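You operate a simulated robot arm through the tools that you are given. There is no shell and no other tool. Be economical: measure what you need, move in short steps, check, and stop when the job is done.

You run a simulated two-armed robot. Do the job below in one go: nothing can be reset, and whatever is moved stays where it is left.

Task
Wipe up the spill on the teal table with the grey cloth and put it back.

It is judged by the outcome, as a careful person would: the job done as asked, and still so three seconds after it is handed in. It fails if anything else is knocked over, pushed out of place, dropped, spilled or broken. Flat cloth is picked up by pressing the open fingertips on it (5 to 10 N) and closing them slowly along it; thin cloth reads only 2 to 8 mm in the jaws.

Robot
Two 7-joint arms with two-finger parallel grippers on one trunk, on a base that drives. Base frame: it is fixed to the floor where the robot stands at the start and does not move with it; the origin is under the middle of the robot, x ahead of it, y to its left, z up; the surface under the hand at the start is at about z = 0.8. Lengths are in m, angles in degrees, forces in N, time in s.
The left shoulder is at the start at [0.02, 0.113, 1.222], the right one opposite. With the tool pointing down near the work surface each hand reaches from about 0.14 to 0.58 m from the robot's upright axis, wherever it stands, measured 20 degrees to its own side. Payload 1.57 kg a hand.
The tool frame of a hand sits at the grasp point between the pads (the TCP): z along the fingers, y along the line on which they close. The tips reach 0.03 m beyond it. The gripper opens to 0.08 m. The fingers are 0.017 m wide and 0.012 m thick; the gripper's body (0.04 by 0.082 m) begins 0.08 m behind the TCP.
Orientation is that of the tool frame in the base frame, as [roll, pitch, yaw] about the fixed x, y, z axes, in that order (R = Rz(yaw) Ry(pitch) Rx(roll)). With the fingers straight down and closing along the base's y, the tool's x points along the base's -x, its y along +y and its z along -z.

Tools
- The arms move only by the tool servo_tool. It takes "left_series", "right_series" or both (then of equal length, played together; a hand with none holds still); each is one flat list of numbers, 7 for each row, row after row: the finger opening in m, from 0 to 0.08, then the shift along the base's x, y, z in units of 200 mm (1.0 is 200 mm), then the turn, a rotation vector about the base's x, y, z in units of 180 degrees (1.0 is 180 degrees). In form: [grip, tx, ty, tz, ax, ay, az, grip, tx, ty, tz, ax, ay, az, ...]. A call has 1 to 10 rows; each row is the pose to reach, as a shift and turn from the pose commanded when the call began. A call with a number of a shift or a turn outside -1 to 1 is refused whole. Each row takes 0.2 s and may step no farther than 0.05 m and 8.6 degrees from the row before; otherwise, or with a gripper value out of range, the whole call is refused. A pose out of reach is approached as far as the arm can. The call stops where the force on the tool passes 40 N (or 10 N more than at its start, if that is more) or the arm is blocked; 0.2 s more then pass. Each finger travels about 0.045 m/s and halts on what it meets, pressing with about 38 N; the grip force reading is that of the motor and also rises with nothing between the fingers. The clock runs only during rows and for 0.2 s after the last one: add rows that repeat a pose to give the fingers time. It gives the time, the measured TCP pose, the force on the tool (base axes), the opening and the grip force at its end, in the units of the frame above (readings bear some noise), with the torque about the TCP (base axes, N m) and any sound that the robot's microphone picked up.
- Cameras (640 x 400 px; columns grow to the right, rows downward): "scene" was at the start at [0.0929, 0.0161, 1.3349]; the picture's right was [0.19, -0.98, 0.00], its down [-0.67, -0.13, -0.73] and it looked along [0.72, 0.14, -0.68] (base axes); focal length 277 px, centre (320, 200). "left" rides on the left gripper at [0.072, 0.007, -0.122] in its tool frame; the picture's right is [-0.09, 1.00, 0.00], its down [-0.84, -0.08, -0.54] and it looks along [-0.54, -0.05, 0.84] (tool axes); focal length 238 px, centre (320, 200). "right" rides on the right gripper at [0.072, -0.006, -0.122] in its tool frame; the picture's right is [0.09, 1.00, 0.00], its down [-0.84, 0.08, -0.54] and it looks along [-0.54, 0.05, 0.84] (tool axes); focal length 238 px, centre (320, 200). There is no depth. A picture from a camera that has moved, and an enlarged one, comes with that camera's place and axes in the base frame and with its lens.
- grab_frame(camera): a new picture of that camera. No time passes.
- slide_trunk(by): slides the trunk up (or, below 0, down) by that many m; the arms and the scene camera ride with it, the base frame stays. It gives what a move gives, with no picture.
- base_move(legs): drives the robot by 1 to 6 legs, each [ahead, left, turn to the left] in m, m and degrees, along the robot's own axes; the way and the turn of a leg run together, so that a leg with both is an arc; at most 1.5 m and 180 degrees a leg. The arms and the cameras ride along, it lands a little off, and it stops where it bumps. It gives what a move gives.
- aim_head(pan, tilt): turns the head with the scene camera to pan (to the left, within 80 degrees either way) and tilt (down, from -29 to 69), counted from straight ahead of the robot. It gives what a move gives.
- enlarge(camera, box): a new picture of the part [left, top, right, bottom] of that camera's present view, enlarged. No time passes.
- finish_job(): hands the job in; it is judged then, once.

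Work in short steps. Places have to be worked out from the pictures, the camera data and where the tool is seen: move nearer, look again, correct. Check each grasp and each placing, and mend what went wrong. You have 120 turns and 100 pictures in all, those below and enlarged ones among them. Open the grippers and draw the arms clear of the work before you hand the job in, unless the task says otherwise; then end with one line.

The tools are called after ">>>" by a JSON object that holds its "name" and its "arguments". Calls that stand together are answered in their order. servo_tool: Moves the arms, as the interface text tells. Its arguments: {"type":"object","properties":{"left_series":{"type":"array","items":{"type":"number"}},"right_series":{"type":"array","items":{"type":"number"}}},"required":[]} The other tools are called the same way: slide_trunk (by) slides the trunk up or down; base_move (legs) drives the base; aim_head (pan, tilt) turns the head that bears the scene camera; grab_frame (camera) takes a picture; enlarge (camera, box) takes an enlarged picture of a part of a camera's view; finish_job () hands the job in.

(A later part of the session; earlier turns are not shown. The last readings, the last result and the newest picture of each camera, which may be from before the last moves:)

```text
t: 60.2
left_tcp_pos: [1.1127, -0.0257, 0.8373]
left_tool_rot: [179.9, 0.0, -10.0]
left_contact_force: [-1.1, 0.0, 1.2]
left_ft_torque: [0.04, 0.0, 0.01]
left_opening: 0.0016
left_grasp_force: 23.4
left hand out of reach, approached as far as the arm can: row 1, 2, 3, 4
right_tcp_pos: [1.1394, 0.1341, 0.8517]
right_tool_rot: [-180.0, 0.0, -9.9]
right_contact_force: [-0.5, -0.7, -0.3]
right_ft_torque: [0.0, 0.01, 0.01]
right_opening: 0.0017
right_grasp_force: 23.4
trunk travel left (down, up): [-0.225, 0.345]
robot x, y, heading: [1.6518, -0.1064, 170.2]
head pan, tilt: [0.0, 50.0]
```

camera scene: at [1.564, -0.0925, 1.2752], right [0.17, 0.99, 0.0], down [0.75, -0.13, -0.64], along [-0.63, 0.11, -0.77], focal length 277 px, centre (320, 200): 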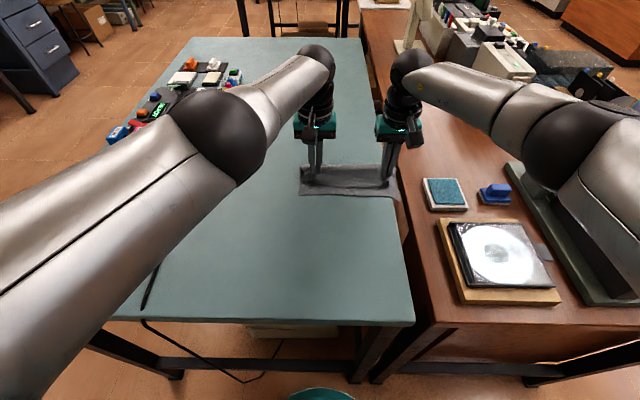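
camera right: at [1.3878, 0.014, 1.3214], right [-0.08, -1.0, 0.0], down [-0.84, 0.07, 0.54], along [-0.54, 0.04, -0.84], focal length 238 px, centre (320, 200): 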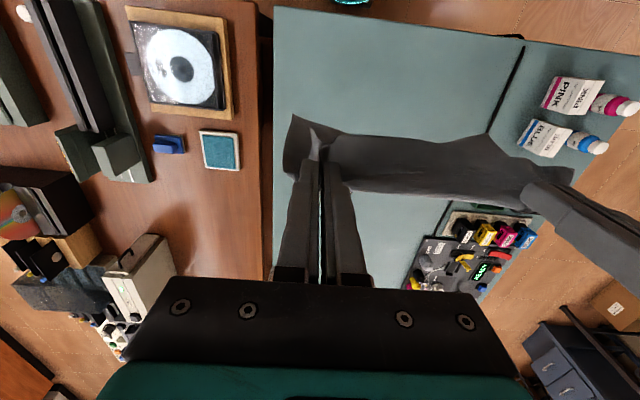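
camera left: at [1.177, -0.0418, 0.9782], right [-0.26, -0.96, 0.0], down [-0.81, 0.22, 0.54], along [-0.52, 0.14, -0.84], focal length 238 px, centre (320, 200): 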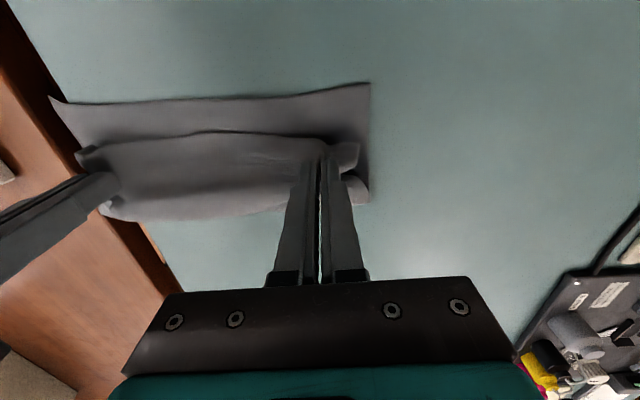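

The left arm is at its reach limit. I'll raise the hands, lower the trunk 0.1 m and creep the base 2 cm forward for more reach.

>>> {"name": "servo_tool", "arguments": {"left_series": [0, 0.05, -0.01, 0.2, 0, 0, 0, 0, 0.1, -0.02, 0.4, 0, 0, 0, 0, 0.1, -0.02, 0.62, 0, 0, 0], "right_series": [0, 0.05, -0.01, 0.15, 0, 0, 0, 0, 0.1, -0.02, 0.35, 0, 0, 0, 0, 0.1, -0.02, 0.55, 0, 0, 0]}}

>>> {"name": "base_move", "arguments": {"legs": [[0.02, 0, 0]]}}

>>> {"name": "slide_trunk", "arguments": {"by": -0.1}}

>>> {"name": "grab_frame", "arguments": {"camera": "scene"}}

>>> {"name": "grab_frame", "arguments": {"camera": "left"}}

```text
t: 61.0
left_tcp_pos: [1.1313, -0.0263, 0.9596]
left_tool_rot: [179.8, 0.1, -9.9]
left_contact_force: [0.0, -0.2, 1.2]
left_ft_torque: [0.0, 0.01, -0.02]
left_opening: 0.0016
left_grasp_force: 23.2
right_tcp_pos: [1.1594, 0.131, 0.9651]
right_tool_rot: [179.9, 0.0, -9.9]
right_contact_force: [0.3, 0.8, 0.1]
right_ft_torque: [-0.04, 0.01, -0.03]
right_opening: 0.0017
right_grasp_force: 23.5
trunk travel left (down, up): [-0.225, 0.345]
robot x, y, heading: [1.6467, -0.1102, 170.0]
head pan, tilt: [0.0, 50.0]
```

```text
t: 61.8
left_tcp_pos: [1.11, -0.0225, 0.9593]
left_tool_rot: [-179.9, 0.0, -9.9]
left_contact_force: [-0.3, -0.2, 0.3]
left_ft_torque: [0.03, -0.01, -0.02]
left_opening: 0.0017
left_grasp_force: 23.7
right_tcp_pos: [1.1393, 0.1341, 0.9638]
right_tool_rot: [180.0, -0.1, -9.9]
right_contact_force: [0.4, 0.4, 0.6]
right_ft_torque: [-0.01, -0.01, -0.01]
right_opening: 0.0016
right_grasp_force: 23.3
trunk travel left (down, up): [-0.225, 0.345]
robot x, y, heading: [1.6296, -0.1049, 170.1]
head pan, tilt: [0.0, 50.0]
```

```text
t: 63.1
left_tcp_pos: [1.1106, -0.0222, 0.8603]
left_tool_rot: [180.0, 0.0, -10.0]
left_contact_force: [0.2, -0.1, 0.3]
left_ft_torque: [-0.01, -0.02, -0.03]
left_opening: 0.0017
left_grasp_force: 23.2
right_tcp_pos: [1.1397, 0.134, 0.8652]
right_tool_rot: [-180.0, 0.0, -9.8]
right_contact_force: [-0.1, -0.5, -0.1]
right_ft_torque: [0.0, -0.01, -0.03]
right_opening: 0.0017
right_grasp_force: 23.3
trunk travel left (down, up): [-0.125, 0.445]
robot x, y, heading: [1.6266, -0.1063, 170.1]
head pan, tilt: [0.0, 50.0]
```

```text
68 pictures are left
camera scene: at [1.545, -0.0892, 1.1752], right [0.17, 0.99, 0.0], down [0.75, -0.13, -0.64], along [-0.63, 0.11, -0.77], focal length 277 px, centre (320, 200)
```

scene: 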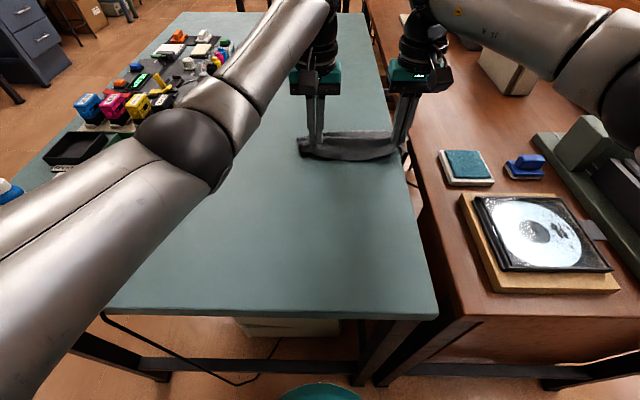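

```text
67 pictures are left
camera left: at [1.1803, -0.0402, 0.9828], right [-0.26, -0.97, 0.0], down [-0.81, 0.22, 0.54], along [-0.52, 0.14, -0.84], focal length 238 px, centre (320, 200)
```

left: 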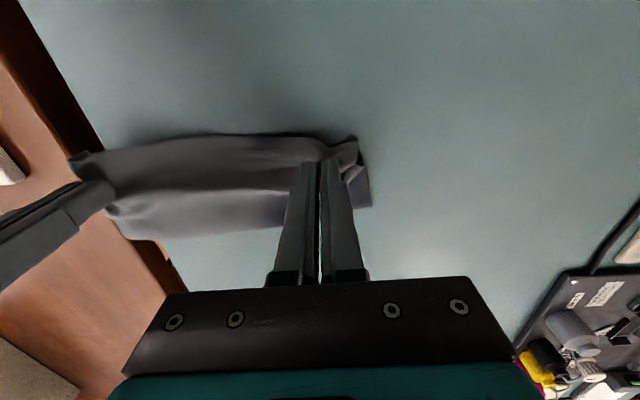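

The cloth is bundled right at the spill. I'll press the left fingertips down.

>>> {"name": "servo_tool", "arguments": {"left_series": [0, 0, 0, -0.07, 0, 0, 0, 0, 0, 0, -0.12, 0, 0, 0, 0, 0, 0, -0.135, 0, 0, 0, 0, 0, 0, -0.145, 0, 0, 0], "right_series": [0, 0, 0, -0.03, 0, 0, 0, 0, 0, 0, -0.06, 0, 0, 0, 0, 0, 0, -0.06, 0, 0, 0, 0, 0, 0, -0.06, 0, 0, 0]}}

```text
t: 64.1
left_tcp_pos: [1.1105, -0.022, 0.8315]
left_tool_rot: [-179.9, 0.1, -9.9]
left_contact_force: [0.4, 0.5, 3.5]
left_ft_torque: [0.01, 0.04, 0.0]
left_opening: 0.0017
left_grasp_force: 23.2
right_tcp_pos: [1.1429, 0.1337, 0.8521]
right_tool_rot: [180.0, 0.0, -9.9]
right_contact_force: [0.1, -0.8, -0.6]
right_ft_torque: [0.01, 0.0, -0.03]
right_opening: 0.0019
right_grasp_force: 23.4
trunk travel left (down, up): [-0.125, 0.445]
robot x, y, heading: [1.6264, -0.1043, 169.8]
head pan, tilt: [0.0, 50.0]
```

There is light pressure within reach. I'll scrub in a zigzag across the spill, with the right hand following in x.

>>> {"name": "servo_tool", "arguments": {"left_series": [0, -0.1, -0.03, -0.006, 0, 0, 0, 0, -0.2, -0.03, -0.006, 0, 0, 0, 0, -0.27, 0.02, -0.006, 0, 0, 0, 0, -0.22, 0.09, -0.006, 0, 0, 0, 0, -0.12, 0.09, -0.006, 0, 0, 0, 0, 0, 0.08, -0.006, 0, 0, 0, 0, 0.08, 0.1, -0.006, 0, 0, 0, 0, 0.02, 0.18, -0.006, 0, 0, 0, 0, -0.1, 0.18, -0.006, 0, 0, 0, 0, -0.22, 0.18, -0.006, 0, 0, 0], "right_series": [0, -0.1, -0.03, 0, 0, 0, 0, 0, -0.2, -0.03, 0, 0, 0, 0, 0, -0.25, 0, 0, 0, 0, 0, 0, -0.2, 0, 0, 0, 0, 0, 0, -0.1, 0, 0, 0, 0, 0, 0, 0, 0, 0, 0, 0, 0, 0, 0.08, 0, 0, 0, 0, 0, 0, 0.02, 0, 0, 0, 0, 0, 0, -0.1, 0, 0, 0, 0, 0, 0, -0.2, 0, 0, 0, 0, 0]}}

```text
t: 66.3
left_tcp_pos: [1.0969, 0.0112, 0.8312]
left_tool_rot: [179.9, 0.1, -9.8]
left_contact_force: [0.5, -0.4, 0.5]
left_ft_torque: [-0.02, 0.01, -0.03]
left_opening: 0.0017
left_grasp_force: 23.3
left hand out of reach, approached as far as the arm can: row 2, 3, 4, 5, 9, 10
right_tcp_pos: [1.0997, 0.135, 0.8511]
right_tool_rot: [179.9, 0.0, -9.8]
right_contact_force: [0.0, -0.6, -0.5]
right_ft_torque: [-0.03, -0.02, -0.01]
right_opening: 0.0019
right_grasp_force: 23.4
trunk travel left (down, up): [-0.125, 0.445]
robot x, y, heading: [1.6315, -0.1068, 170.2]
head pan, tilt: [0.0, 50.0]
```

The left arm reaches only partway across. I'll lift and see what is left of the spill.

>>> {"name": "servo_tool", "arguments": {"left_series": [0, 0.1, -0.05, 0.2, 0, 0, 0, 0, 0.2, -0.15, 0.4, 0, 0, 0, 0, 0.35, -0.2, 0.6, 0, 0, 0, 0, 0.5, -0.2, 0.8, 0, 0, 0, 0, 0.65, -0.2, 1.0, 0, 0, 0], "right_series": [0, 0.1, 0, 0.2, 0, 0, 0, 0, 0.2, 0, 0.4, 0, 0, 0, 0, 0.35, 0, 0.6, 0, 0, 0, 0, 0.5, 0, 0.8, 0, 0, 0, 0, 0.65, 0, 0.98, 0, 0, 0]}}

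>>> {"name": "grab_frame", "arguments": {"camera": "scene"}}

>>> {"name": "grab_frame", "arguments": {"camera": "left"}}

>>> {"name": "grab_frame", "arguments": {"camera": "right"}}

```text
refused: row 3 steps farther than a row can; nothing moved
```

```text
66 pictures are left
camera scene: at [1.5449, -0.0893, 1.1751], right [0.17, 0.99, 0.0], down [0.75, -0.13, -0.64], along [-0.63, 0.11, -0.77], focal length 277 px, centre (320, 200)
```

scene: 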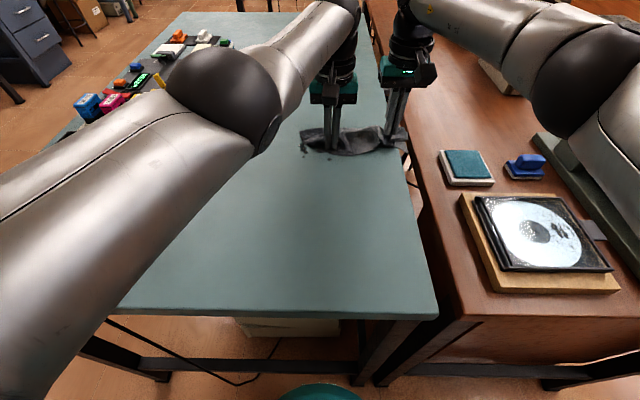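

```text
65 pictures are left
camera left: at [1.1655, -0.0066, 0.9543], right [-0.26, -0.96, 0.0], down [-0.81, 0.22, 0.54], along [-0.52, 0.14, -0.84], focal length 238 px, centre (320, 200)
```

left: 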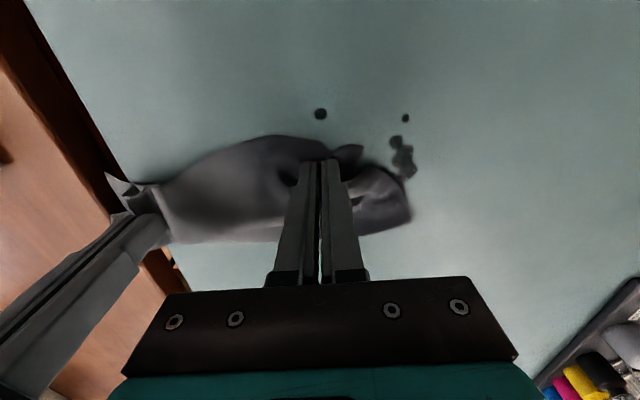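

```text
64 pictures are left
camera right: at [1.1719, 0.1307, 0.974], right [-0.08, -1.0, 0.0], down [-0.84, 0.07, 0.54], along [-0.54, 0.04, -0.84], focal length 238 px, centre (320, 200)
```

right: 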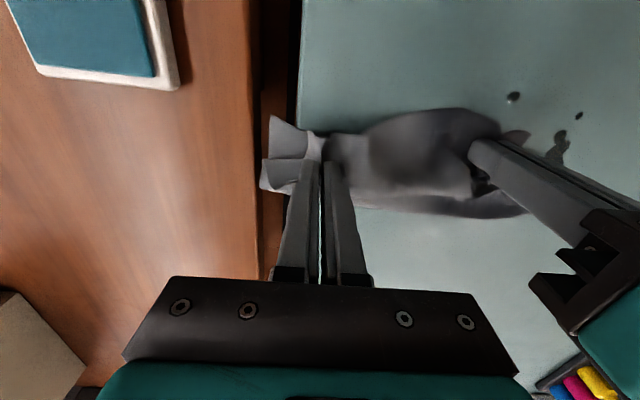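

The blob is partly taken up, leaving a few small spots at around (1.09–1.13, -0.05–0.0). I'll lift and shift the base left so the right hand can scrub the area within reach.

>>> {"name": "servo_tool", "arguments": {"left_series": [0, 0.08, -0.05, 0.18, 0, 0, 0, 0, 0.16, -0.13, 0.36, 0, 0, 0, 0, 0.24, -0.18, 0.54, 0, 0, 0, 0, 0.32, -0.2, 0.72, 0, 0, 0, 0, 0.45, -0.2, 0.88, 0, 0, 0, 0, 0.6, -0.2, 1.0, 0, 0, 0], "right_series": [0, 0.08, 0, 0.18, 0, 0, 0, 0, 0.16, 0, 0.36, 0, 0, 0, 0, 0.24, 0, 0.54, 0, 0, 0, 0, 0.32, 0, 0.72, 0, 0, 0, 0, 0.45, 0, 0.85, 0, 0, 0, 0, 0.6, 0, 0.95, 0, 0, 0]}}

>>> {"name": "grab_frame", "arguments": {"camera": "scene"}}

>>> {"name": "grab_frame", "arguments": {"camera": "left"}}

```text
t: 67.7
left_tcp_pos: [1.2221, -0.0301, 1.0308]
left_tool_rot: [180.0, 0.1, -9.8]
left_contact_force: [-0.5, 1.2, -0.1]
left_ft_torque: [0.02, 0.01, -0.02]
left_opening: 0.0018
left_grasp_force: 23.2
right_tcp_pos: [1.2202, 0.1314, 1.045]
right_tool_rot: [-180.0, 0.0, -9.9]
right_contact_force: [0.2, -0.7, -1.5]
right_ft_torque: [-0.01, 0.02, 0.0]
right_opening: 0.0018
right_grasp_force: 23.5
trunk travel left (down, up): [-0.125, 0.445]
robot x, y, heading: [1.631, -0.1063, 170.2]
head pan, tilt: [0.0, 50.0]
```

```text
63 pictures are left
camera scene: at [1.5455, -0.0891, 1.1752], right [0.17, 0.99, 0.0], down [0.75, -0.13, -0.64], along [-0.63, 0.11, -0.77], focal length 277 px, centre (320, 200)
```

scene: 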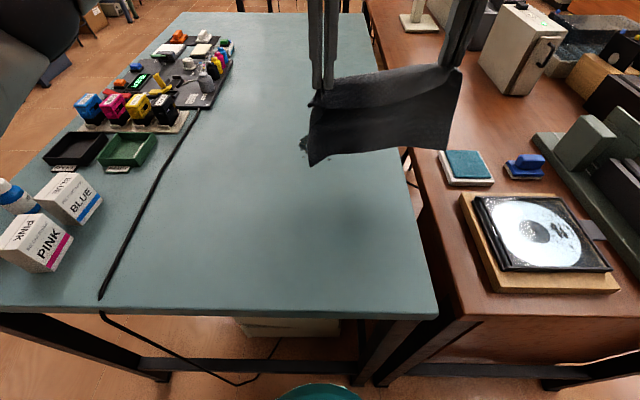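

```text
62 pictures are left
camera left: at [1.291, -0.0476, 1.1544], right [-0.26, -0.97, 0.0], down [-0.81, 0.22, 0.54], along [-0.52, 0.14, -0.84], focal length 238 px, centre (320, 200)
```

left: 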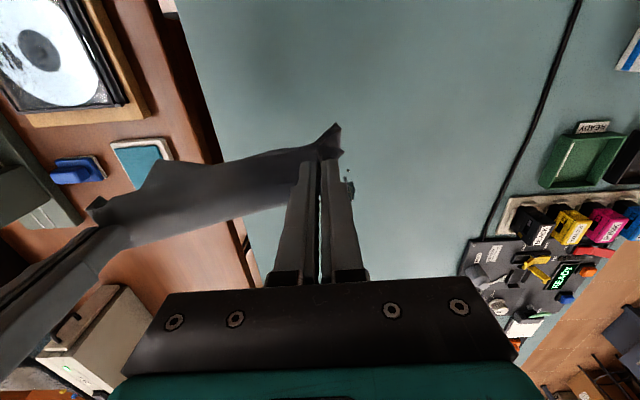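

I'll drive the base 12 cm to the robot's left and re-view the spill.

>>> {"name": "base_move", "arguments": {"legs": [[0, 0.12, 0]]}}

>>> {"name": "grab_frame", "arguments": {"camera": "scene"}}

>>> {"name": "grab_frame", "arguments": {"camera": "right"}}

>>> {"name": "grab_frame", "arguments": {"camera": "left"}}

```text
t: 69.0
left_tcp_pos: [1.2007, -0.1475, 1.031]
left_tool_rot: [179.9, -0.1, -9.8]
left_contact_force: [-0.4, 0.7, -0.5]
left_ft_torque: [0.01, 0.04, 0.01]
left_opening: 0.0016
left_grasp_force: 22.9
right_tcp_pos: [1.1981, 0.0154, 1.0449]
right_tool_rot: [-179.9, -0.1, -9.8]
right_contact_force: [-0.2, -0.8, 0.4]
right_ft_torque: [0.04, -0.04, 0.01]
right_opening: 0.0019
right_grasp_force: 23.4
trunk travel left (down, up): [-0.125, 0.445]
robot x, y, heading: [1.6084, -0.2198, 169.9]
head pan, tilt: [0.0, 50.0]
```

```text
61 pictures are left
camera scene: at [1.5247, -0.2054, 1.1752], right [0.17, 0.99, 0.0], down [0.76, -0.13, -0.64], along [-0.63, 0.11, -0.77], focal length 277 px, centre (320, 200)
```

scene: 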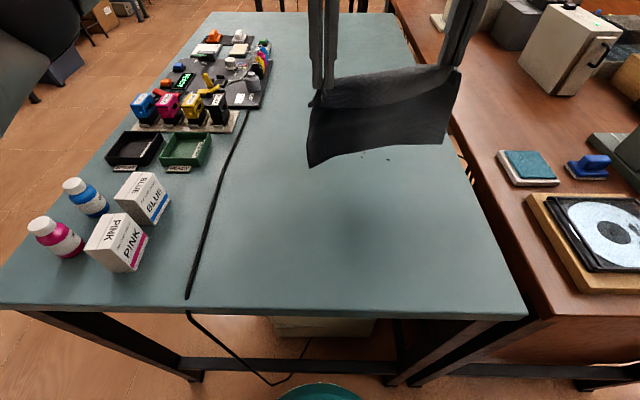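

```text
60 pictures are left
camera right: at [1.2712, 0.0101, 1.1674], right [-0.08, -1.0, 0.0], down [-0.84, 0.07, 0.54], along [-0.54, 0.04, -0.84], focal length 238 px, centre (320, 200)
```

right: 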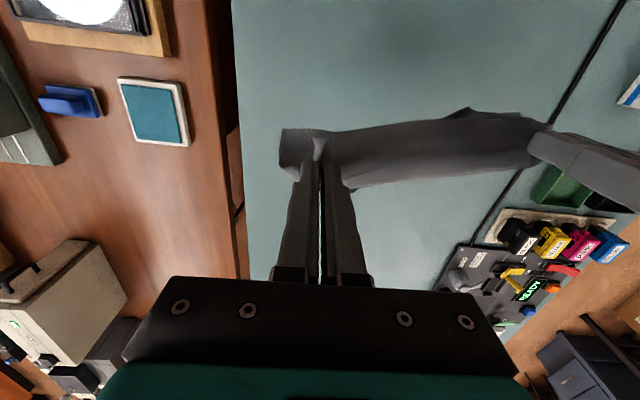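

```text
59 pictures are left
camera left: at [1.2698, -0.1644, 1.1542], right [-0.26, -0.97, 0.0], down [-0.81, 0.22, 0.54], along [-0.52, 0.14, -0.84], focal length 238 px, centre (320, 200)
```

left: 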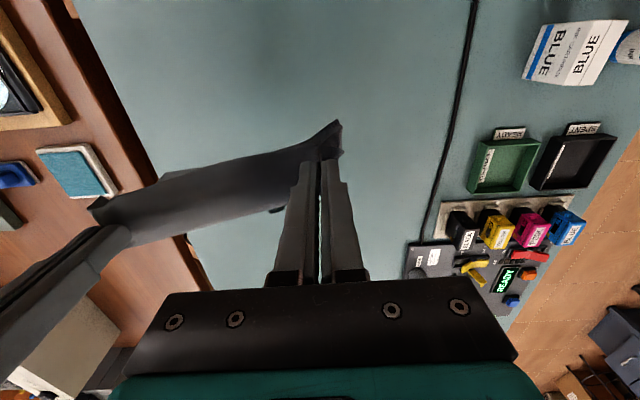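

The right hand is now well placed for the spill. I'll lay the cloth again with the right fingers heading for (1.10, -0.03).

>>> {"name": "servo_tool", "arguments": {"left_series": [0, 0, -0.1, -0.1, 0, 0, 0, 0, 0.1, -0.225, -0.2, 0, 0, 0, 0, -0.05, -0.25, -0.28, 0, 0, 0, 0, -0.2, -0.25, -0.42, 0, 0, 0, 0, -0.33, -0.24, -0.58, 0, 0, 0, 0, -0.42, -0.23, -0.74, 0, 0, 0, 0, -0.47, -0.225, -0.87, 0, 0, 0, 0, -0.49, -0.225, -0.91, 0, 0, 0], "right_series": [0, 0, -0.1, -0.13, 0, 0, 0, 0, 0.1, -0.225, -0.25, 0, 0, 0, 0, -0.05, -0.25, -0.33, 0, 0, 0, 0, -0.2, -0.25, -0.48, 0, 0, 0, 0, -0.33, -0.24, -0.65, 0, 0, 0, 0, -0.42, -0.23, -0.82, 0, 0, 0, 0, -0.47, -0.225, -0.95, 0, 0, 0, 0, -0.49, -0.225, -1.0, 0, 0, 0]}}

>>> {"name": "grab_frame", "arguments": {"camera": "right"}}

>>> {"name": "grab_frame", "arguments": {"camera": "left"}}

```text
t: 70.8
left_tcp_pos: [1.103, -0.1915, 0.8475]
left_tool_rot: [179.9, 0.0, -9.9]
left_contact_force: [0.1, 1.2, -0.5]
left_ft_torque: [0.03, -0.02, -0.01]
left_opening: 0.0016
left_grasp_force: 23.8
right_tcp_pos: [1.1002, -0.0294, 0.8433]
right_tool_rot: [-180.0, 0.0, -9.7]
right_contact_force: [-0.2, -1.3, -0.9]
right_ft_torque: [-0.05, 0.0, -0.02]
right_opening: 0.0018
right_grasp_force: 23.6
trunk travel left (down, up): [-0.125, 0.445]
robot x, y, heading: [1.6099, -0.2211, 170.2]
head pan, tilt: [0.0, 50.0]
```

```text
58 pictures are left
camera right: at [1.172, -0.0331, 0.9663], right [-0.08, -1.0, 0.0], down [-0.84, 0.07, 0.54], along [-0.54, 0.04, -0.84], focal length 238 px, centre (320, 200)
```

right: 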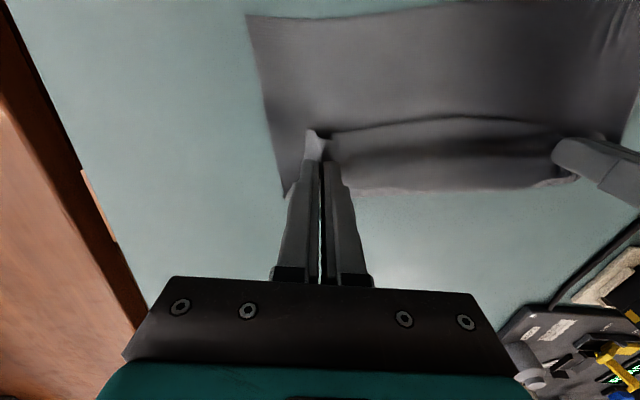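

```text
57 pictures are left
camera left: at [1.1717, -0.2094, 0.9712], right [-0.26, -0.97, 0.0], down [-0.81, 0.22, 0.54], along [-0.52, 0.14, -0.84], focal length 238 px, centre (320, 200)
```

left: 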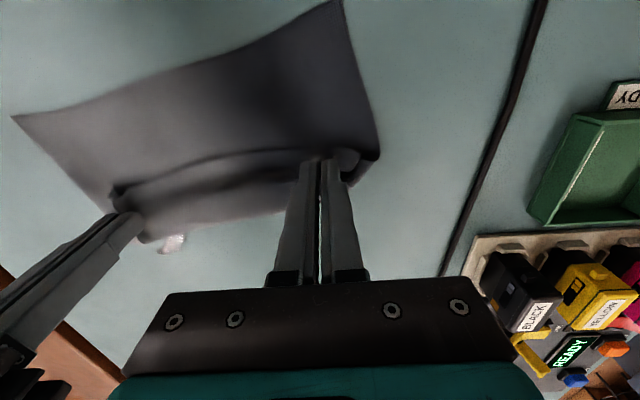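

The cloth is now flat over the spill area. I'll press both hands down gently.

>>> {"name": "servo_tool", "arguments": {"left_series": [0, 0, 0, -0.05, 0, 0, 0, 0, 0, 0, -0.075, 0, 0, 0, 0, 0, 0, -0.082, 0, 0, 0], "right_series": [0, 0, 0, -0.04, 0, 0, 0, 0, 0, 0, -0.06, 0, 0, 0, 0, 0, 0, -0.068, 0, 0, 0]}}

```text
t: 71.5
left_tcp_pos: [1.1026, -0.1912, 0.8323]
left_tool_rot: [-180.0, 0.1, -9.8]
left_contact_force: [-0.1, 1.7, 1.3]
left_ft_torque: [0.04, 0.02, -0.02]
left_opening: 0.0019
left_grasp_force: 23.2
right_tcp_pos: [1.1003, -0.0287, 0.831]
right_tool_rot: [180.0, 0.1, -9.9]
right_contact_force: [-0.3, -0.3, 1.7]
right_ft_torque: [-0.02, -0.01, -0.03]
right_opening: 0.002
right_grasp_force: 23.2
trunk travel left (down, up): [-0.125, 0.445]
robot x, y, heading: [1.607, -0.2243, 170.4]
head pan, tilt: [0.0, 50.0]
```

Light contact on both. I'll scrub with both hands moving together, pressing about 1 mm deeper.

>>> {"name": "servo_tool", "arguments": {"left_series": [0, -0.1, 0, -0.007, 0, 0, 0, 0, -0.2, 0, -0.007, 0, 0, 0, 0, -0.27, 0.03, -0.007, 0, 0, 0, 0, -0.27, 0.12, -0.007, 0, 0, 0, 0, -0.15, 0.12, -0.007, 0, 0, 0, 0, 0, 0.12, -0.007, 0, 0, 0, 0, 0.14, 0.12, -0.007, 0, 0, 0, 0, 0.14, 0.22, -0.007, 0, 0, 0, 0, 0, 0.24, -0.007, 0, 0, 0, 0, -0.2, 0.24, -0.007, 0, 0, 0], "right_series": [0, -0.1, 0, -0.007, 0, 0, 0, 0, -0.2, 0, -0.007, 0, 0, 0, 0, -0.27, 0.03, -0.007, 0, 0, 0, 0, -0.27, 0.12, -0.007, 0, 0, 0, 0, -0.15, 0.12, -0.007, 0, 0, 0, 0, 0, 0.12, -0.007, 0, 0, 0, 0, 0.14, 0.12, -0.007, 0, 0, 0, 0, 0.14, 0.22, -0.007, 0, 0, 0, 0, 0, 0.24, -0.007, 0, 0, 0, 0, -0.2, 0.24, -0.007, 0, 0, 0]}}

>>> {"name": "grab_frame", "arguments": {"camera": "right"}}

>>> {"name": "grab_frame", "arguments": {"camera": "left"}}

```text
t: 73.8
left_tcp_pos: [1.0599, -0.1417, 0.8338]
left_tool_rot: [-179.9, 0.3, -10.0]
left_contact_force: [-0.1, -0.5, 1.4]
left_ft_torque: [0.03, -0.02, -0.05]
left_opening: 0.0015
left_grasp_force: 23.8
right_tcp_pos: [1.062, 0.0179, 0.8309]
right_tool_rot: [-179.8, 0.0, -9.5]
right_contact_force: [-0.1, -0.2, 4.7]
right_ft_torque: [-0.14, 0.0, -0.02]
right_opening: 0.0018
right_grasp_force: 23.5
right hand out of reach, approached as far as the arm can: row 3, 4
trunk travel left (down, up): [-0.125, 0.445]
robot x, y, heading: [1.6084, -0.2188, 170.2]
head pan, tilt: [0.0, 50.0]
```

```text
56 pictures are left
camera right: at [1.1355, 0.0129, 0.9539], right [-0.07, -1.0, 0.0], down [-0.84, 0.06, 0.54], along [-0.54, 0.04, -0.84], focal length 238 px, centre (320, 200)
```

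right: 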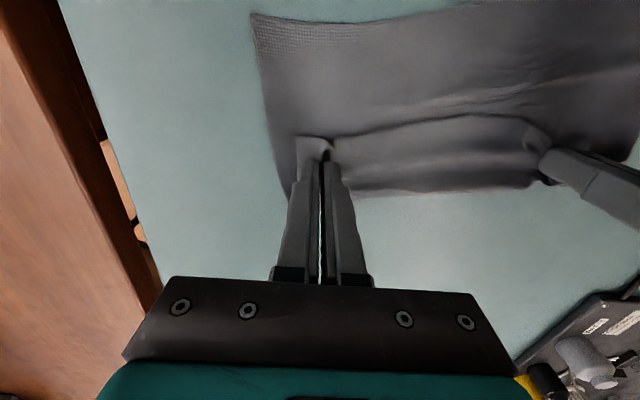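

```text
55 pictures are left
camera left: at [1.129, -0.1604, 0.9558], right [-0.26, -0.97, 0.0], down [-0.81, 0.22, 0.55], along [-0.53, 0.14, -0.84], focal length 238 px, centre (320, 200)
```

left: 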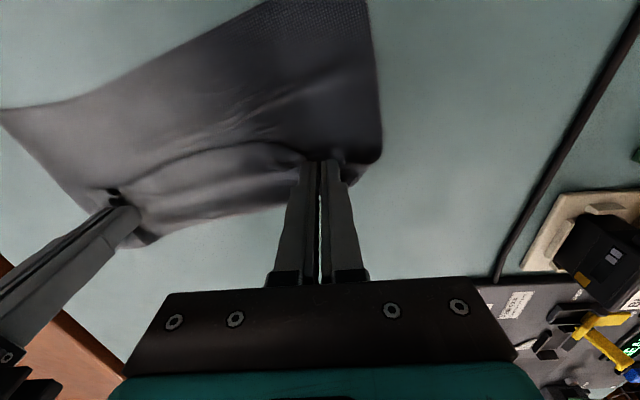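

No spots are visible outside the cloth now. I'll lift it and draw it back toward me to inspect the surface.

>>> {"name": "servo_tool", "arguments": {"left_series": [0, 0, 0, 0.2, 0, 0, 0, 0, 0, 0, 0.42, 0, 0, 0, 0, 0.05, 0, 0.64, 0, 0, 0, 0, 0.15, 0, 0.84, 0, 0, 0, 0, 0.3, 0, 1.0, 0, 0, 0, 0, 0.5, 0, 1.0, 0, 0, 0, 0, 0.7, 0, 1.0, 0, 0, 0, 0, 0.9, 0, 1.0, 0, 0, 0], "right_series": [0, 0, 0, 0.2, 0, 0, 0, 0, 0, 0, 0.42, 0, 0, 0, 0, 0.05, 0, 0.64, 0, 0, 0, 0, 0.15, 0, 0.84, 0, 0, 0, 0, 0.3, 0, 1.0, 0, 0, 0, 0, 0.5, 0, 1.0, 0, 0, 0, 0, 0.7, 0, 1.0, 0, 0, 0, 0, 0.9, 0, 1.0, 0, 0, 0]}}

>>> {"name": "slide_trunk", "arguments": {"by": 0.1}}

>>> {"name": "grab_frame", "arguments": {"camera": "scene"}}

>>> {"name": "grab_frame", "arguments": {"camera": "right"}}

>>> {"name": "grab_frame", "arguments": {"camera": "left"}}

```text
t: 75.5
left_tcp_pos: [1.245, -0.1435, 1.0348]
left_tool_rot: [179.9, 0.0, -9.8]
left_contact_force: [0.9, 0.2, 0.2]
left_ft_torque: [0.05, -0.01, 0.0]
left_opening: 0.0018
left_grasp_force: 23.2
right_tcp_pos: [1.2393, 0.0194, 1.0282]
right_tool_rot: [180.0, 0.1, -10.0]
right_contact_force: [-0.3, -1.2, -0.4]
right_ft_torque: [-0.03, -0.02, 0.01]
right_opening: 0.0021
right_grasp_force: 23.3
right hand out of reach, approached as far as the arm can: row 2
trunk travel left (down, up): [-0.125, 0.445]
robot x, y, heading: [1.6099, -0.2161, 170.0]
head pan, tilt: [0.0, 50.0]
```

```text
t: 76.9
left_tcp_pos: [1.2434, -0.1433, 1.1347]
left_tool_rot: [179.9, 0.0, -9.8]
left_contact_force: [0.6, 1.0, 0.5]
left_ft_torque: [0.0, 0.0, -0.01]
left_opening: 0.0016
left_grasp_force: 23.6
right_tcp_pos: [1.2382, 0.0205, 1.1286]
right_tool_rot: [-180.0, -0.1, -9.8]
right_contact_force: [0.0, -0.6, 0.8]
right_ft_torque: [-0.04, -0.01, 0.0]
right_opening: 0.0018
right_grasp_force: 23.4
trunk travel left (down, up): [-0.225, 0.345]
robot x, y, heading: [1.6041, -0.2191, 170.0]
head pan, tilt: [0.0, 50.0]
```

```text
54 pictures are left
camera scene: at [1.5247, -0.2049, 1.2751], right [0.17, 0.99, 0.0], down [0.76, -0.13, -0.64], along [-0.63, 0.11, -0.77], focal length 277 px, centre (320, 200)
```

scene: 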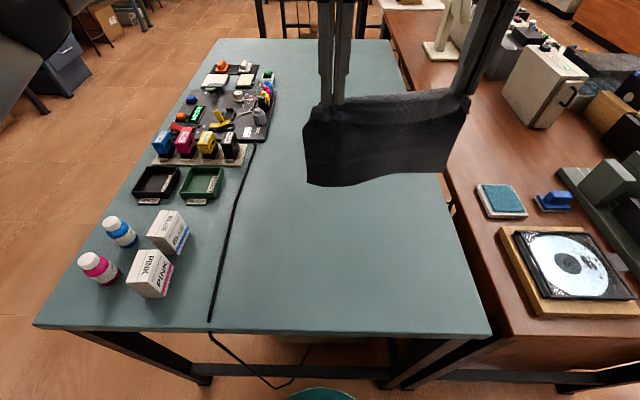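

```text
53 pictures are left
camera right: at [1.3111, 0.0149, 1.2506], right [-0.08, -1.0, 0.0], down [-0.84, 0.07, 0.54], along [-0.54, 0.04, -0.84], focal length 238 px, centre (320, 200)
```

right: 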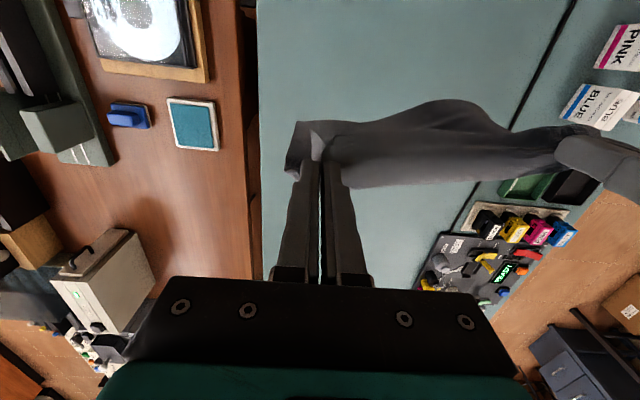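

```text
52 pictures are left
camera left: at [1.3127, -0.1611, 1.2573], right [-0.26, -0.97, 0.0], down [-0.81, 0.22, 0.54], along [-0.52, 0.14, -0.84], focal length 238 px, centre (320, 200)
```

left: 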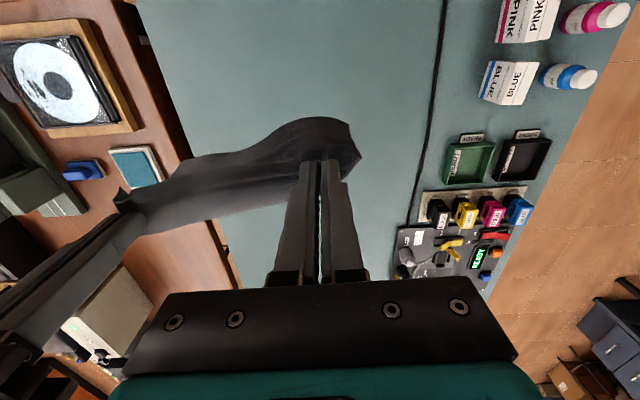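

The cloth still hides the area. I'll draw the hands closer in and a little lower so the head can see over it.

>>> {"name": "servo_tool", "arguments": {"left_series": [0, 0.2, -0.03, -0.1, 0, 0, 0, 0, 0.4, -0.06, -0.22, 0, 0, 0, 0, 0.55, -0.09, -0.35, 0, 0, 0, 0, 0.65, -0.11, -0.48, 0, 0, 0], "right_series": [0, 0.2, -0.03, -0.1, 0, 0, 0, 0, 0.4, -0.06, -0.22, 0, 0, 0, 0, 0.55, -0.09, -0.35, 0, 0, 0, 0, 0.65, -0.11, -0.48, 0, 0, 0]}}

>>> {"name": "enlarge", "arguments": {"camera": "scene", "box": [240, 30, 480, 180]}}

>>> {"name": "grab_frame", "arguments": {"camera": "right"}}

```text
t: 77.9
left_tcp_pos: [1.3772, -0.1638, 1.0388]
left_tool_rot: [-179.9, 0.0, -9.6]
left_contact_force: [0.1, 0.4, -0.2]
left_ft_torque: [0.02, 0.01, 0.0]
left_opening: 0.0014
left_grasp_force: 23.2
right_tcp_pos: [1.3701, -0.0014, 1.0335]
right_tool_rot: [-179.9, 0.2, -9.8]
right_contact_force: [0.4, -1.0, -0.5]
right_ft_torque: [-0.04, 0.0, 0.02]
right_opening: 0.0018
right_grasp_force: 23.4
trunk travel left (down, up): [-0.225, 0.345]
robot x, y, heading: [1.6087, -0.2161, 170.1]
head pan, tilt: [0.0, 50.0]
```

```text
2.67 times, centred on (360, 105) of scene
camera zoom: at [1.5251, -0.2048, 1.2752], right [0.17, 0.99, 0.0], down [0.75, -0.13, -0.64], along [-0.63, 0.11, -0.77], focal length 738 px, centre (213, 453)
```

zoom: 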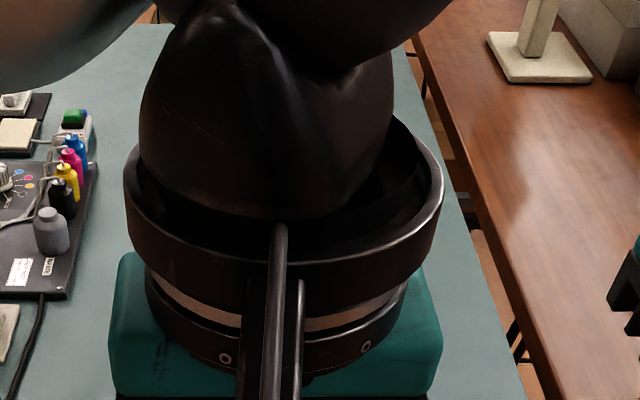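

```text
50 pictures are left
camera right: at [1.4434, -0.0061, 1.1569], right [-0.08, -1.0, 0.0], down [-0.84, 0.07, 0.54], along [-0.54, 0.04, -0.84], focal length 238 px, centre (320, 200)
```

right: 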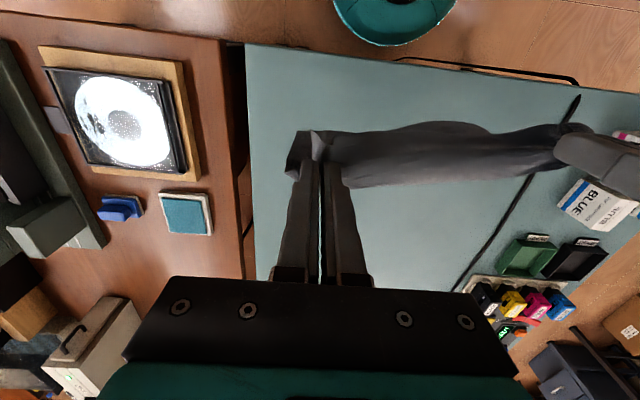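

I'll look at the exact spots where the spill projects, about (366, 181) in the scene view and (340, 250) in the right view.

>>> {"name": "grab_frame", "arguments": {"camera": "scene"}}

>>> {"name": "enlarge", "arguments": {"camera": "right", "box": [240, 160, 480, 310]}}

>>> {"name": "grab_frame", "arguments": {"camera": "left"}}

```text
49 pictures are left
camera scene: at [1.5251, -0.2048, 1.2752], right [0.17, 0.99, 0.0], down [0.75, -0.13, -0.64], along [-0.63, 0.11, -0.77], focal length 277 px, centre (320, 200)
```

scene: 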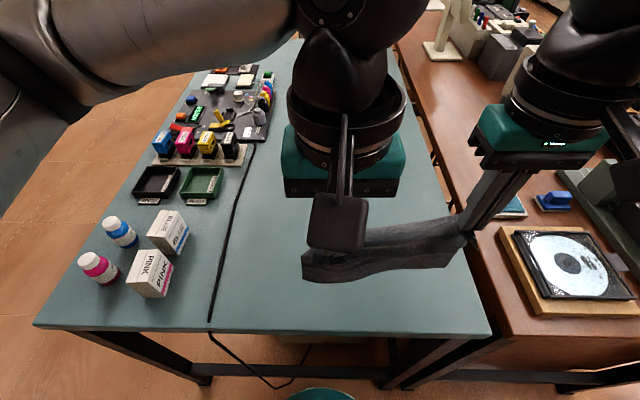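

```text
2.67 times, centred on (360, 235) of right
camera zoom: at [1.4434, -0.0061, 1.1569], right [-0.08, -1.0, 0.0], down [-0.84, 0.07, 0.54], along [-0.54, 0.04, -0.84], focal length 636 px, centre (213, 107)
```

zoom: 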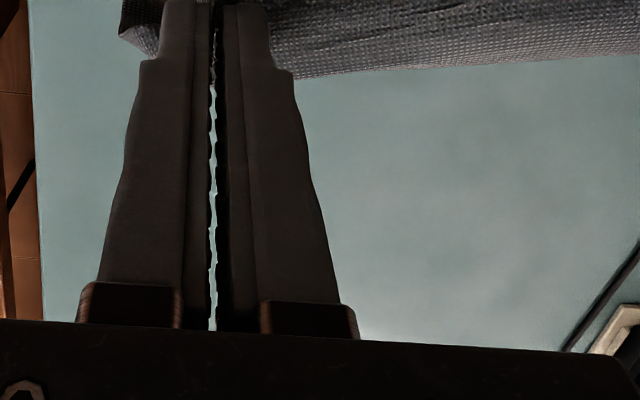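

```text
47 pictures are left
camera left: at [1.4457, -0.1823, 1.1617], right [-0.26, -0.97, 0.0], down [-0.81, 0.22, 0.54], along [-0.52, 0.14, -0.84], focal length 238 px, centre (320, 200)
```

left: 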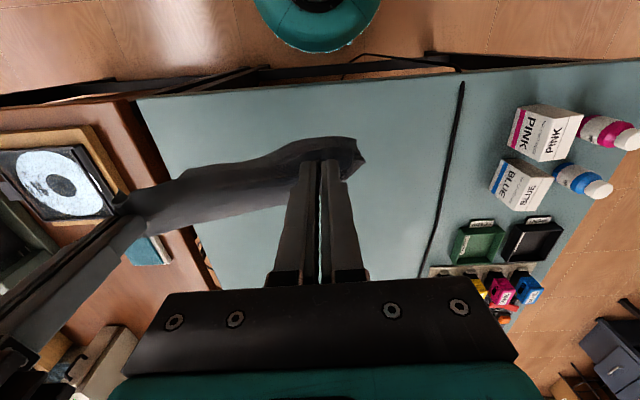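

Visible parts look clean. I'll raise up, back off and strafe left on the way back, which will give a clear view of the spill area past the right hand.

>>> {"name": "slide_trunk", "arguments": {"by": 0.2}}

>>> {"name": "base_move", "arguments": {"legs": [[-0.2, 0, 0], [0, 0.5, 0]]}}

>>> {"name": "aim_head", "arguments": {"pan": -38, "tilt": 42}}

>>> {"name": "grab_frame", "arguments": {"camera": "scene"}}

```text
t: 80.0
left_tcp_pos: [1.376, -0.1639, 1.2394]
left_tool_rot: [-180.0, 0.0, -9.8]
left_contact_force: [-0.7, 0.7, 0.3]
left_ft_torque: [0.0, 0.02, -0.06]
left_opening: 0.0016
left_grasp_force: 23.7
right_tcp_pos: [1.3698, -0.0015, 1.2347]
right_tool_rot: [-180.0, -0.1, -9.8]
right_contact_force: [-0.2, 0.0, 1.0]
right_ft_torque: [0.02, 0.01, 0.0]
right_opening: 0.0017
right_grasp_force: 23.9
trunk travel left (down, up): [-0.425, 0.145]
robot x, y, heading: [1.6097, -0.2201, 170.5]
head pan, tilt: [0.0, 50.0]
```

```text
t: 84.3
left_tcp_pos: [1.4846, -0.7078, 1.2394]
left_tool_rot: [179.9, -0.1, -9.6]
left_contact_force: [-0.3, 0.7, -0.8]
left_ft_torque: [0.07, 0.02, -0.01]
left_opening: 0.0018
left_grasp_force: 23.7
right_tcp_pos: [1.4774, -0.5452, 1.2344]
right_tool_rot: [-179.9, 0.0, -9.7]
right_contact_force: [1.1, -0.3, -0.2]
right_ft_torque: [0.03, -0.01, -0.05]
right_opening: 0.0019
right_grasp_force: 23.7
trunk travel left (down, up): [-0.425, 0.145]
robot x, y, heading: [1.7173, -0.7636, 170.5]
head pan, tilt: [0.0, 50.0]
```

```text
t: 85.3
left_tcp_pos: [1.4856, -0.7081, 1.2394]
left_tool_rot: [-179.9, 0.0, -9.5]
left_contact_force: [-0.3, 1.1, -0.8]
left_ft_torque: [0.04, 0.0, -0.02]
left_opening: 0.0017
left_grasp_force: 23.5
right_tcp_pos: [1.4779, -0.5455, 1.235]
right_tool_rot: [-180.0, 0.0, -9.6]
right_contact_force: [0.1, -1.0, -0.6]
right_ft_torque: [-0.02, 0.0, -0.02]
right_opening: 0.0017
right_grasp_force: 23.5
trunk travel left (down, up): [-0.425, 0.145]
robot x, y, heading: [1.7187, -0.7647, 170.5]
head pan, tilt: [-38.0, 42.0]
```

```text
46 pictures are left
camera scene: at [1.6533, -0.7002, 1.4864], right [0.74, 0.67, 0.0], down [0.45, -0.49, -0.74], along [-0.5, 0.55, -0.67], focal length 277 px, centre (320, 200)
```

scene: 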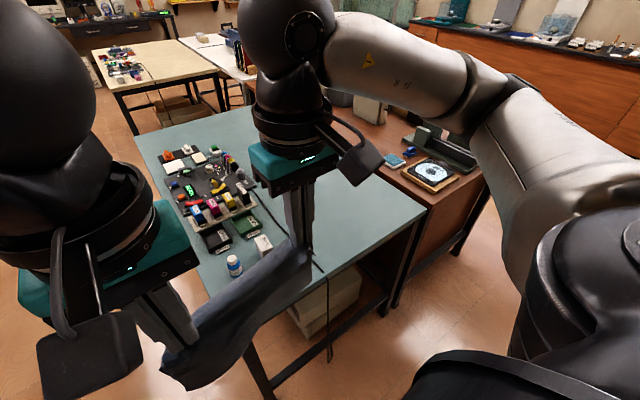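

Enlarge around the spill location.

>>> {"name": "enlarge", "arguments": {"camera": "scene", "box": [300, 140, 412, 210]}}

>>> {"name": "base_move", "arguments": {"legs": [[0, 0.25, 0]]}}

>>> {"name": "grab_frame", "arguments": {"camera": "scene"}}

```text
5.71 times, centred on (356, 175) of scene
camera zoom: at [1.6533, -0.7002, 1.4864], right [0.74, 0.67, 0.0], down [0.45, -0.49, -0.74], along [-0.5, 0.55, -0.67], focal length 1581 px, centre (114, 343)
```

zoom: 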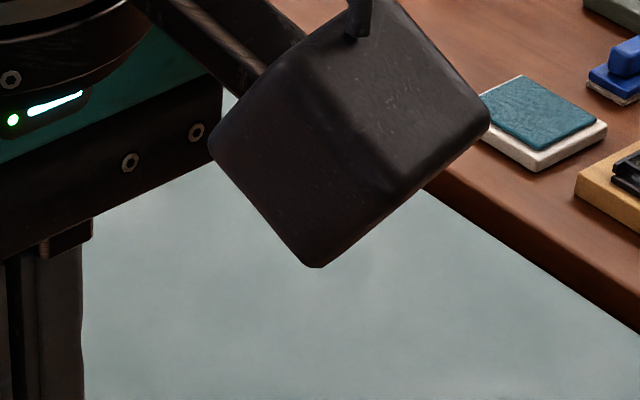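

```text
t: 87.1
left_tcp_pos: [1.4431, -0.9609, 1.2391]
left_tool_rot: [-180.0, 0.0, -9.7]
left_contact_force: [0.8, 0.4, -1.1]
left_ft_torque: [0.03, 0.02, -0.02]
left_opening: 0.0016
left_grasp_force: 23.7
right_tcp_pos: [1.4358, -0.7981, 1.2355]
right_tool_rot: [-180.0, 0.1, -9.7]
right_contact_force: [-0.3, -0.3, 1.5]
right_ft_torque: [-0.05, -0.01, -0.01]
right_opening: 0.0017
right_grasp_force: 23.6
trunk travel left (down, up): [-0.425, 0.145]
robot x, y, heading: [1.6743, -1.0148, 170.5]
head pan, tilt: [-38.0, 42.0]
```

```text
44 pictures are left
camera scene: at [1.6109, -0.9511, 1.4864], right [0.74, 0.68, 0.0], down [0.45, -0.49, -0.74], along [-0.5, 0.55, -0.67], focal length 277 px, centre (320, 200)
```

scene: 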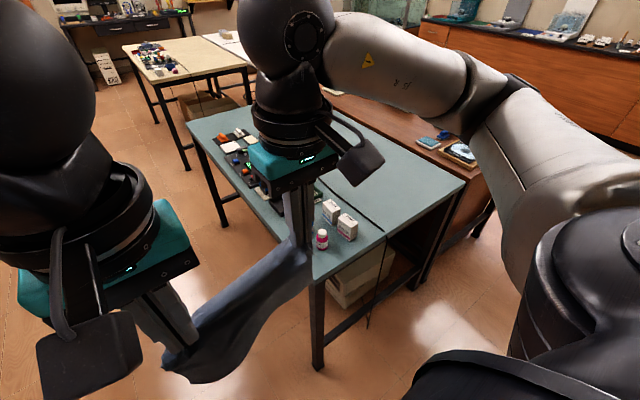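

>>> {"name": "base_move", "arguments": {"legs": [[0, 0.15, 0]]}}

>>> {"name": "enlarge", "arguments": {"camera": "scene", "box": [340, 110, 468, 190]}}

```text
t: 88.5
left_tcp_pos: [1.4192, -1.1061, 1.2402]
left_tool_rot: [-180.0, 0.1, -9.7]
left_contact_force: [-0.7, 0.8, 0.9]
left_ft_torque: [0.04, 0.01, 0.01]
left_opening: 0.002
left_grasp_force: 23.6
right_tcp_pos: [1.4117, -0.943, 1.2346]
right_tool_rot: [-179.9, 0.0, -9.6]
right_contact_force: [-1.1, -1.2, -0.2]
right_ft_torque: [-0.02, -0.01, 0.03]
right_opening: 0.002
right_grasp_force: 23.8
trunk travel left (down, up): [-0.425, 0.145]
robot x, y, heading: [1.6523, -1.1596, 170.4]
head pan, tilt: [-38.0, 42.0]
```

```text
5.00 times, centred on (404, 150) of scene
camera zoom: at [1.5863, -1.0973, 1.4864], right [0.74, 0.67, 0.0], down [0.45, -0.49, -0.74], along [-0.5, 0.55, -0.67], focal length 1384 px, centre (-100, 450)
```

zoom: 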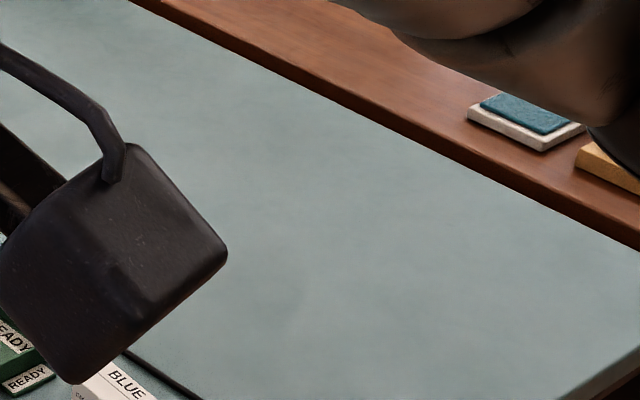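

The spill location projects to about (278, 191) in this view and the surface is clean there. Now I'll return: turn around and drive back along the aisle.

>>> {"name": "base_move", "arguments": {"legs": [[0, 0.1, 0], [0, 0, -170.4]]}}

>>> {"name": "aim_head", "arguments": {"pan": 60, "tilt": 40}}

>>> {"name": "grab_frame", "arguments": {"camera": "scene"}}

```text
t: 96.6
left_tcp_pos: [1.8728, -1.2709, 1.2393]
left_tool_rot: [180.0, 0.0, -179.1]
left_contact_force: [-0.6, 0.0, 0.2]
left_ft_torque: [-0.03, 0.01, 0.04]
left_opening: 0.0013
left_grasp_force: 23.1
right_tcp_pos: [1.9096, -1.4287, 1.2342]
right_tool_rot: [-180.0, 0.1, -179.1]
right_contact_force: [-0.5, 0.2, -0.1]
right_ft_torque: [0.05, 0.01, 0.03]
right_opening: 0.0018
right_grasp_force: 24.0
trunk travel left (down, up): [-0.425, 0.145]
robot x, y, heading: [1.6339, -1.2591, 0.7]
head pan, tilt: [-38.0, 42.0]
```

```text
t: 98.3
left_tcp_pos: [1.8737, -1.2702, 1.2393]
left_tool_rot: [179.8, -0.1, -179.1]
left_contact_force: [0.5, -1.3, 0.0]
left_ft_torque: [0.02, 0.0, 0.01]
left_opening: 0.0018
left_grasp_force: 23.8
right_tcp_pos: [1.911, -1.4287, 1.2343]
right_tool_rot: [180.0, 0.0, -179.2]
right_contact_force: [0.4, 2.2, -0.3]
right_ft_torque: [0.04, 0.03, 0.02]
right_opening: 0.0018
right_grasp_force: 23.5
trunk travel left (down, up): [-0.425, 0.145]
robot x, y, heading: [1.6348, -1.2585, 1.2]
head pan, tilt: [60.0, 40.0]
```

```text
42 pictures are left
camera scene: at [1.6873, -1.1842, 1.4893], right [0.87, -0.49, 0.0], down [-0.31, -0.56, -0.77], along [0.37, 0.67, -0.64], focal length 277 px, centre (320, 200)
```

scene: 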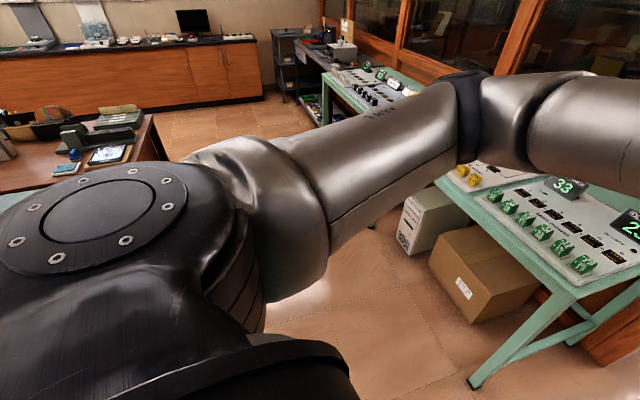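

Clear. I'll reverse along the aisle, then strafe back in front of the table's near edge.

>>> {"name": "base_move", "arguments": {"legs": [[-1.0, 0, -1.1], [-0.83, 0, 0], [0, 1.25, 0]]}}

>>> {"name": "aim_head", "arguments": {"pan": 0, "tilt": 50}}

>>> {"name": "grab_frame", "arguments": {"camera": "scene"}}

```text
t: 113.5
left_tcp_pos: [0.0527, -0.0302, 1.2382]
left_tool_rot: [179.9, 0.0, 179.7]
left_contact_force: [0.5, -0.4, 0.6]
left_ft_torque: [0.01, 0.03, 0.06]
left_opening: 0.0013
left_grasp_force: 23.5
right_tcp_pos: [0.0863, -0.1905, 1.235]
right_tool_rot: [-179.9, 0.0, 179.6]
right_contact_force: [0.1, -0.1, 0.0]
right_ft_torque: [0.03, 0.0, 0.03]
right_opening: 0.0019
right_grasp_force: 23.4
trunk travel left (down, up): [-0.425, 0.145]
robot x, y, heading: [-0.1893, -0.0111, -0.4]
head pan, tilt: [60.0, 40.0]
```

```text
t: 114.8
left_tcp_pos: [0.0518, -0.032, 1.2386]
left_tool_rot: [-180.0, -0.1, 179.6]
left_contact_force: [0.4, 0.6, -0.4]
left_ft_torque: [-0.01, -0.02, 0.0]
left_opening: 0.0015
left_grasp_force: 23.0
right_tcp_pos: [0.0849, -0.1912, 1.2346]
right_tool_rot: [-179.9, 0.0, 179.6]
right_contact_force: [-0.7, 0.9, -0.7]
right_ft_torque: [0.04, 0.0, 0.01]
right_opening: 0.0017
right_grasp_force: 23.3
trunk travel left (down, up): [-0.425, 0.145]
robot x, y, heading: [-0.1869, -0.0155, -0.4]
head pan, tilt: [0.0, 50.0]
```

```text
41 pictures are left
camera scene: at [-0.0976, -0.015, 1.4752], right [-0.01, -1.0, 0.0], down [-0.77, 0.0, -0.64], along [0.64, 0.0, -0.77], focal length 277 px, centre (320, 200)
```

scene: 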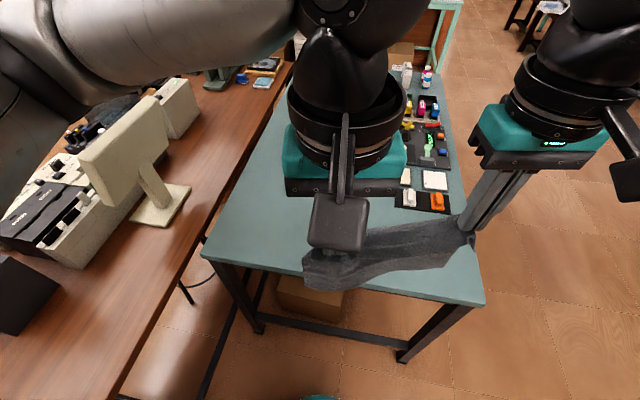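

Back in front of the table. I'll drive forward to about the starting spot and lower the trunk to its starting height; the cloth stays above the table.

>>> {"name": "base_move", "arguments": {"legs": [[0.195, 0.017, 0.4]]}}

>>> {"name": "slide_trunk", "arguments": {"by": -0.17}}

>>> {"name": "grab_frame", "arguments": {"camera": "scene"}}

```text
t: 116.4
left_tcp_pos: [0.2516, -0.0119, 1.2393]
left_tool_rot: [180.0, -0.1, -179.6]
left_contact_force: [0.0, 0.5, -0.3]
left_ft_torque: [0.0, 0.03, 0.01]
left_opening: 0.0017
left_grasp_force: 23.7
right_tcp_pos: [0.2874, -0.1707, 1.2353]
right_tool_rot: [-179.9, 0.0, -179.6]
right_contact_force: [-0.8, 0.2, -0.1]
right_ft_torque: [-0.02, 0.05, 0.03]
right_opening: 0.0019
right_grasp_force: 24.1
trunk travel left (down, up): [-0.425, 0.145]
robot x, y, heading: [0.012, 0.0037, 0.3]
head pan, tilt: [0.0, 50.0]
```

```text
t: 118.3
left_tcp_pos: [0.2501, -0.0103, 1.07]
left_tool_rot: [179.9, 0.0, -179.6]
left_contact_force: [0.5, -0.7, 0.0]
left_ft_torque: [-0.01, 0.03, 0.04]
left_opening: 0.0016
left_grasp_force: 23.5
right_tcp_pos: [0.2854, -0.1715, 1.0658]
right_tool_rot: [-180.0, 0.0, -179.6]
right_contact_force: [-1.3, 0.4, 0.1]
right_ft_torque: [0.0, 0.01, 0.02]
right_opening: 0.0015
right_grasp_force: 23.4
trunk travel left (down, up): [-0.255, 0.315]
robot x, y, heading: [0.0127, 0.0002, -0.0]
head pan, tilt: [0.0, 50.0]
```

```text
40 pictures are left
camera scene: at [0.1001, 0.0032, 1.3052], right [0.01, -1.0, 0.0], down [-0.77, -0.01, -0.64], along [0.64, 0.0, -0.77], focal length 277 px, centre (320, 200)
```

scene: 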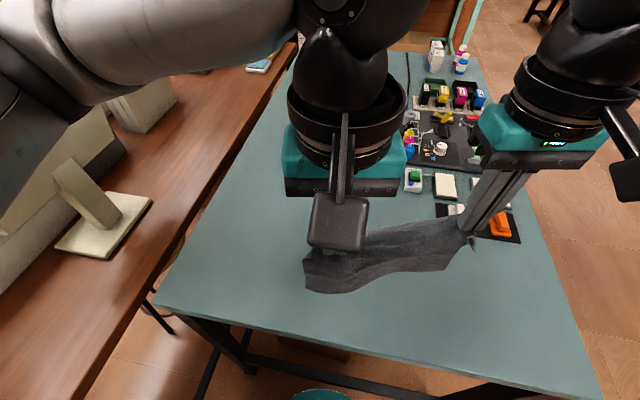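

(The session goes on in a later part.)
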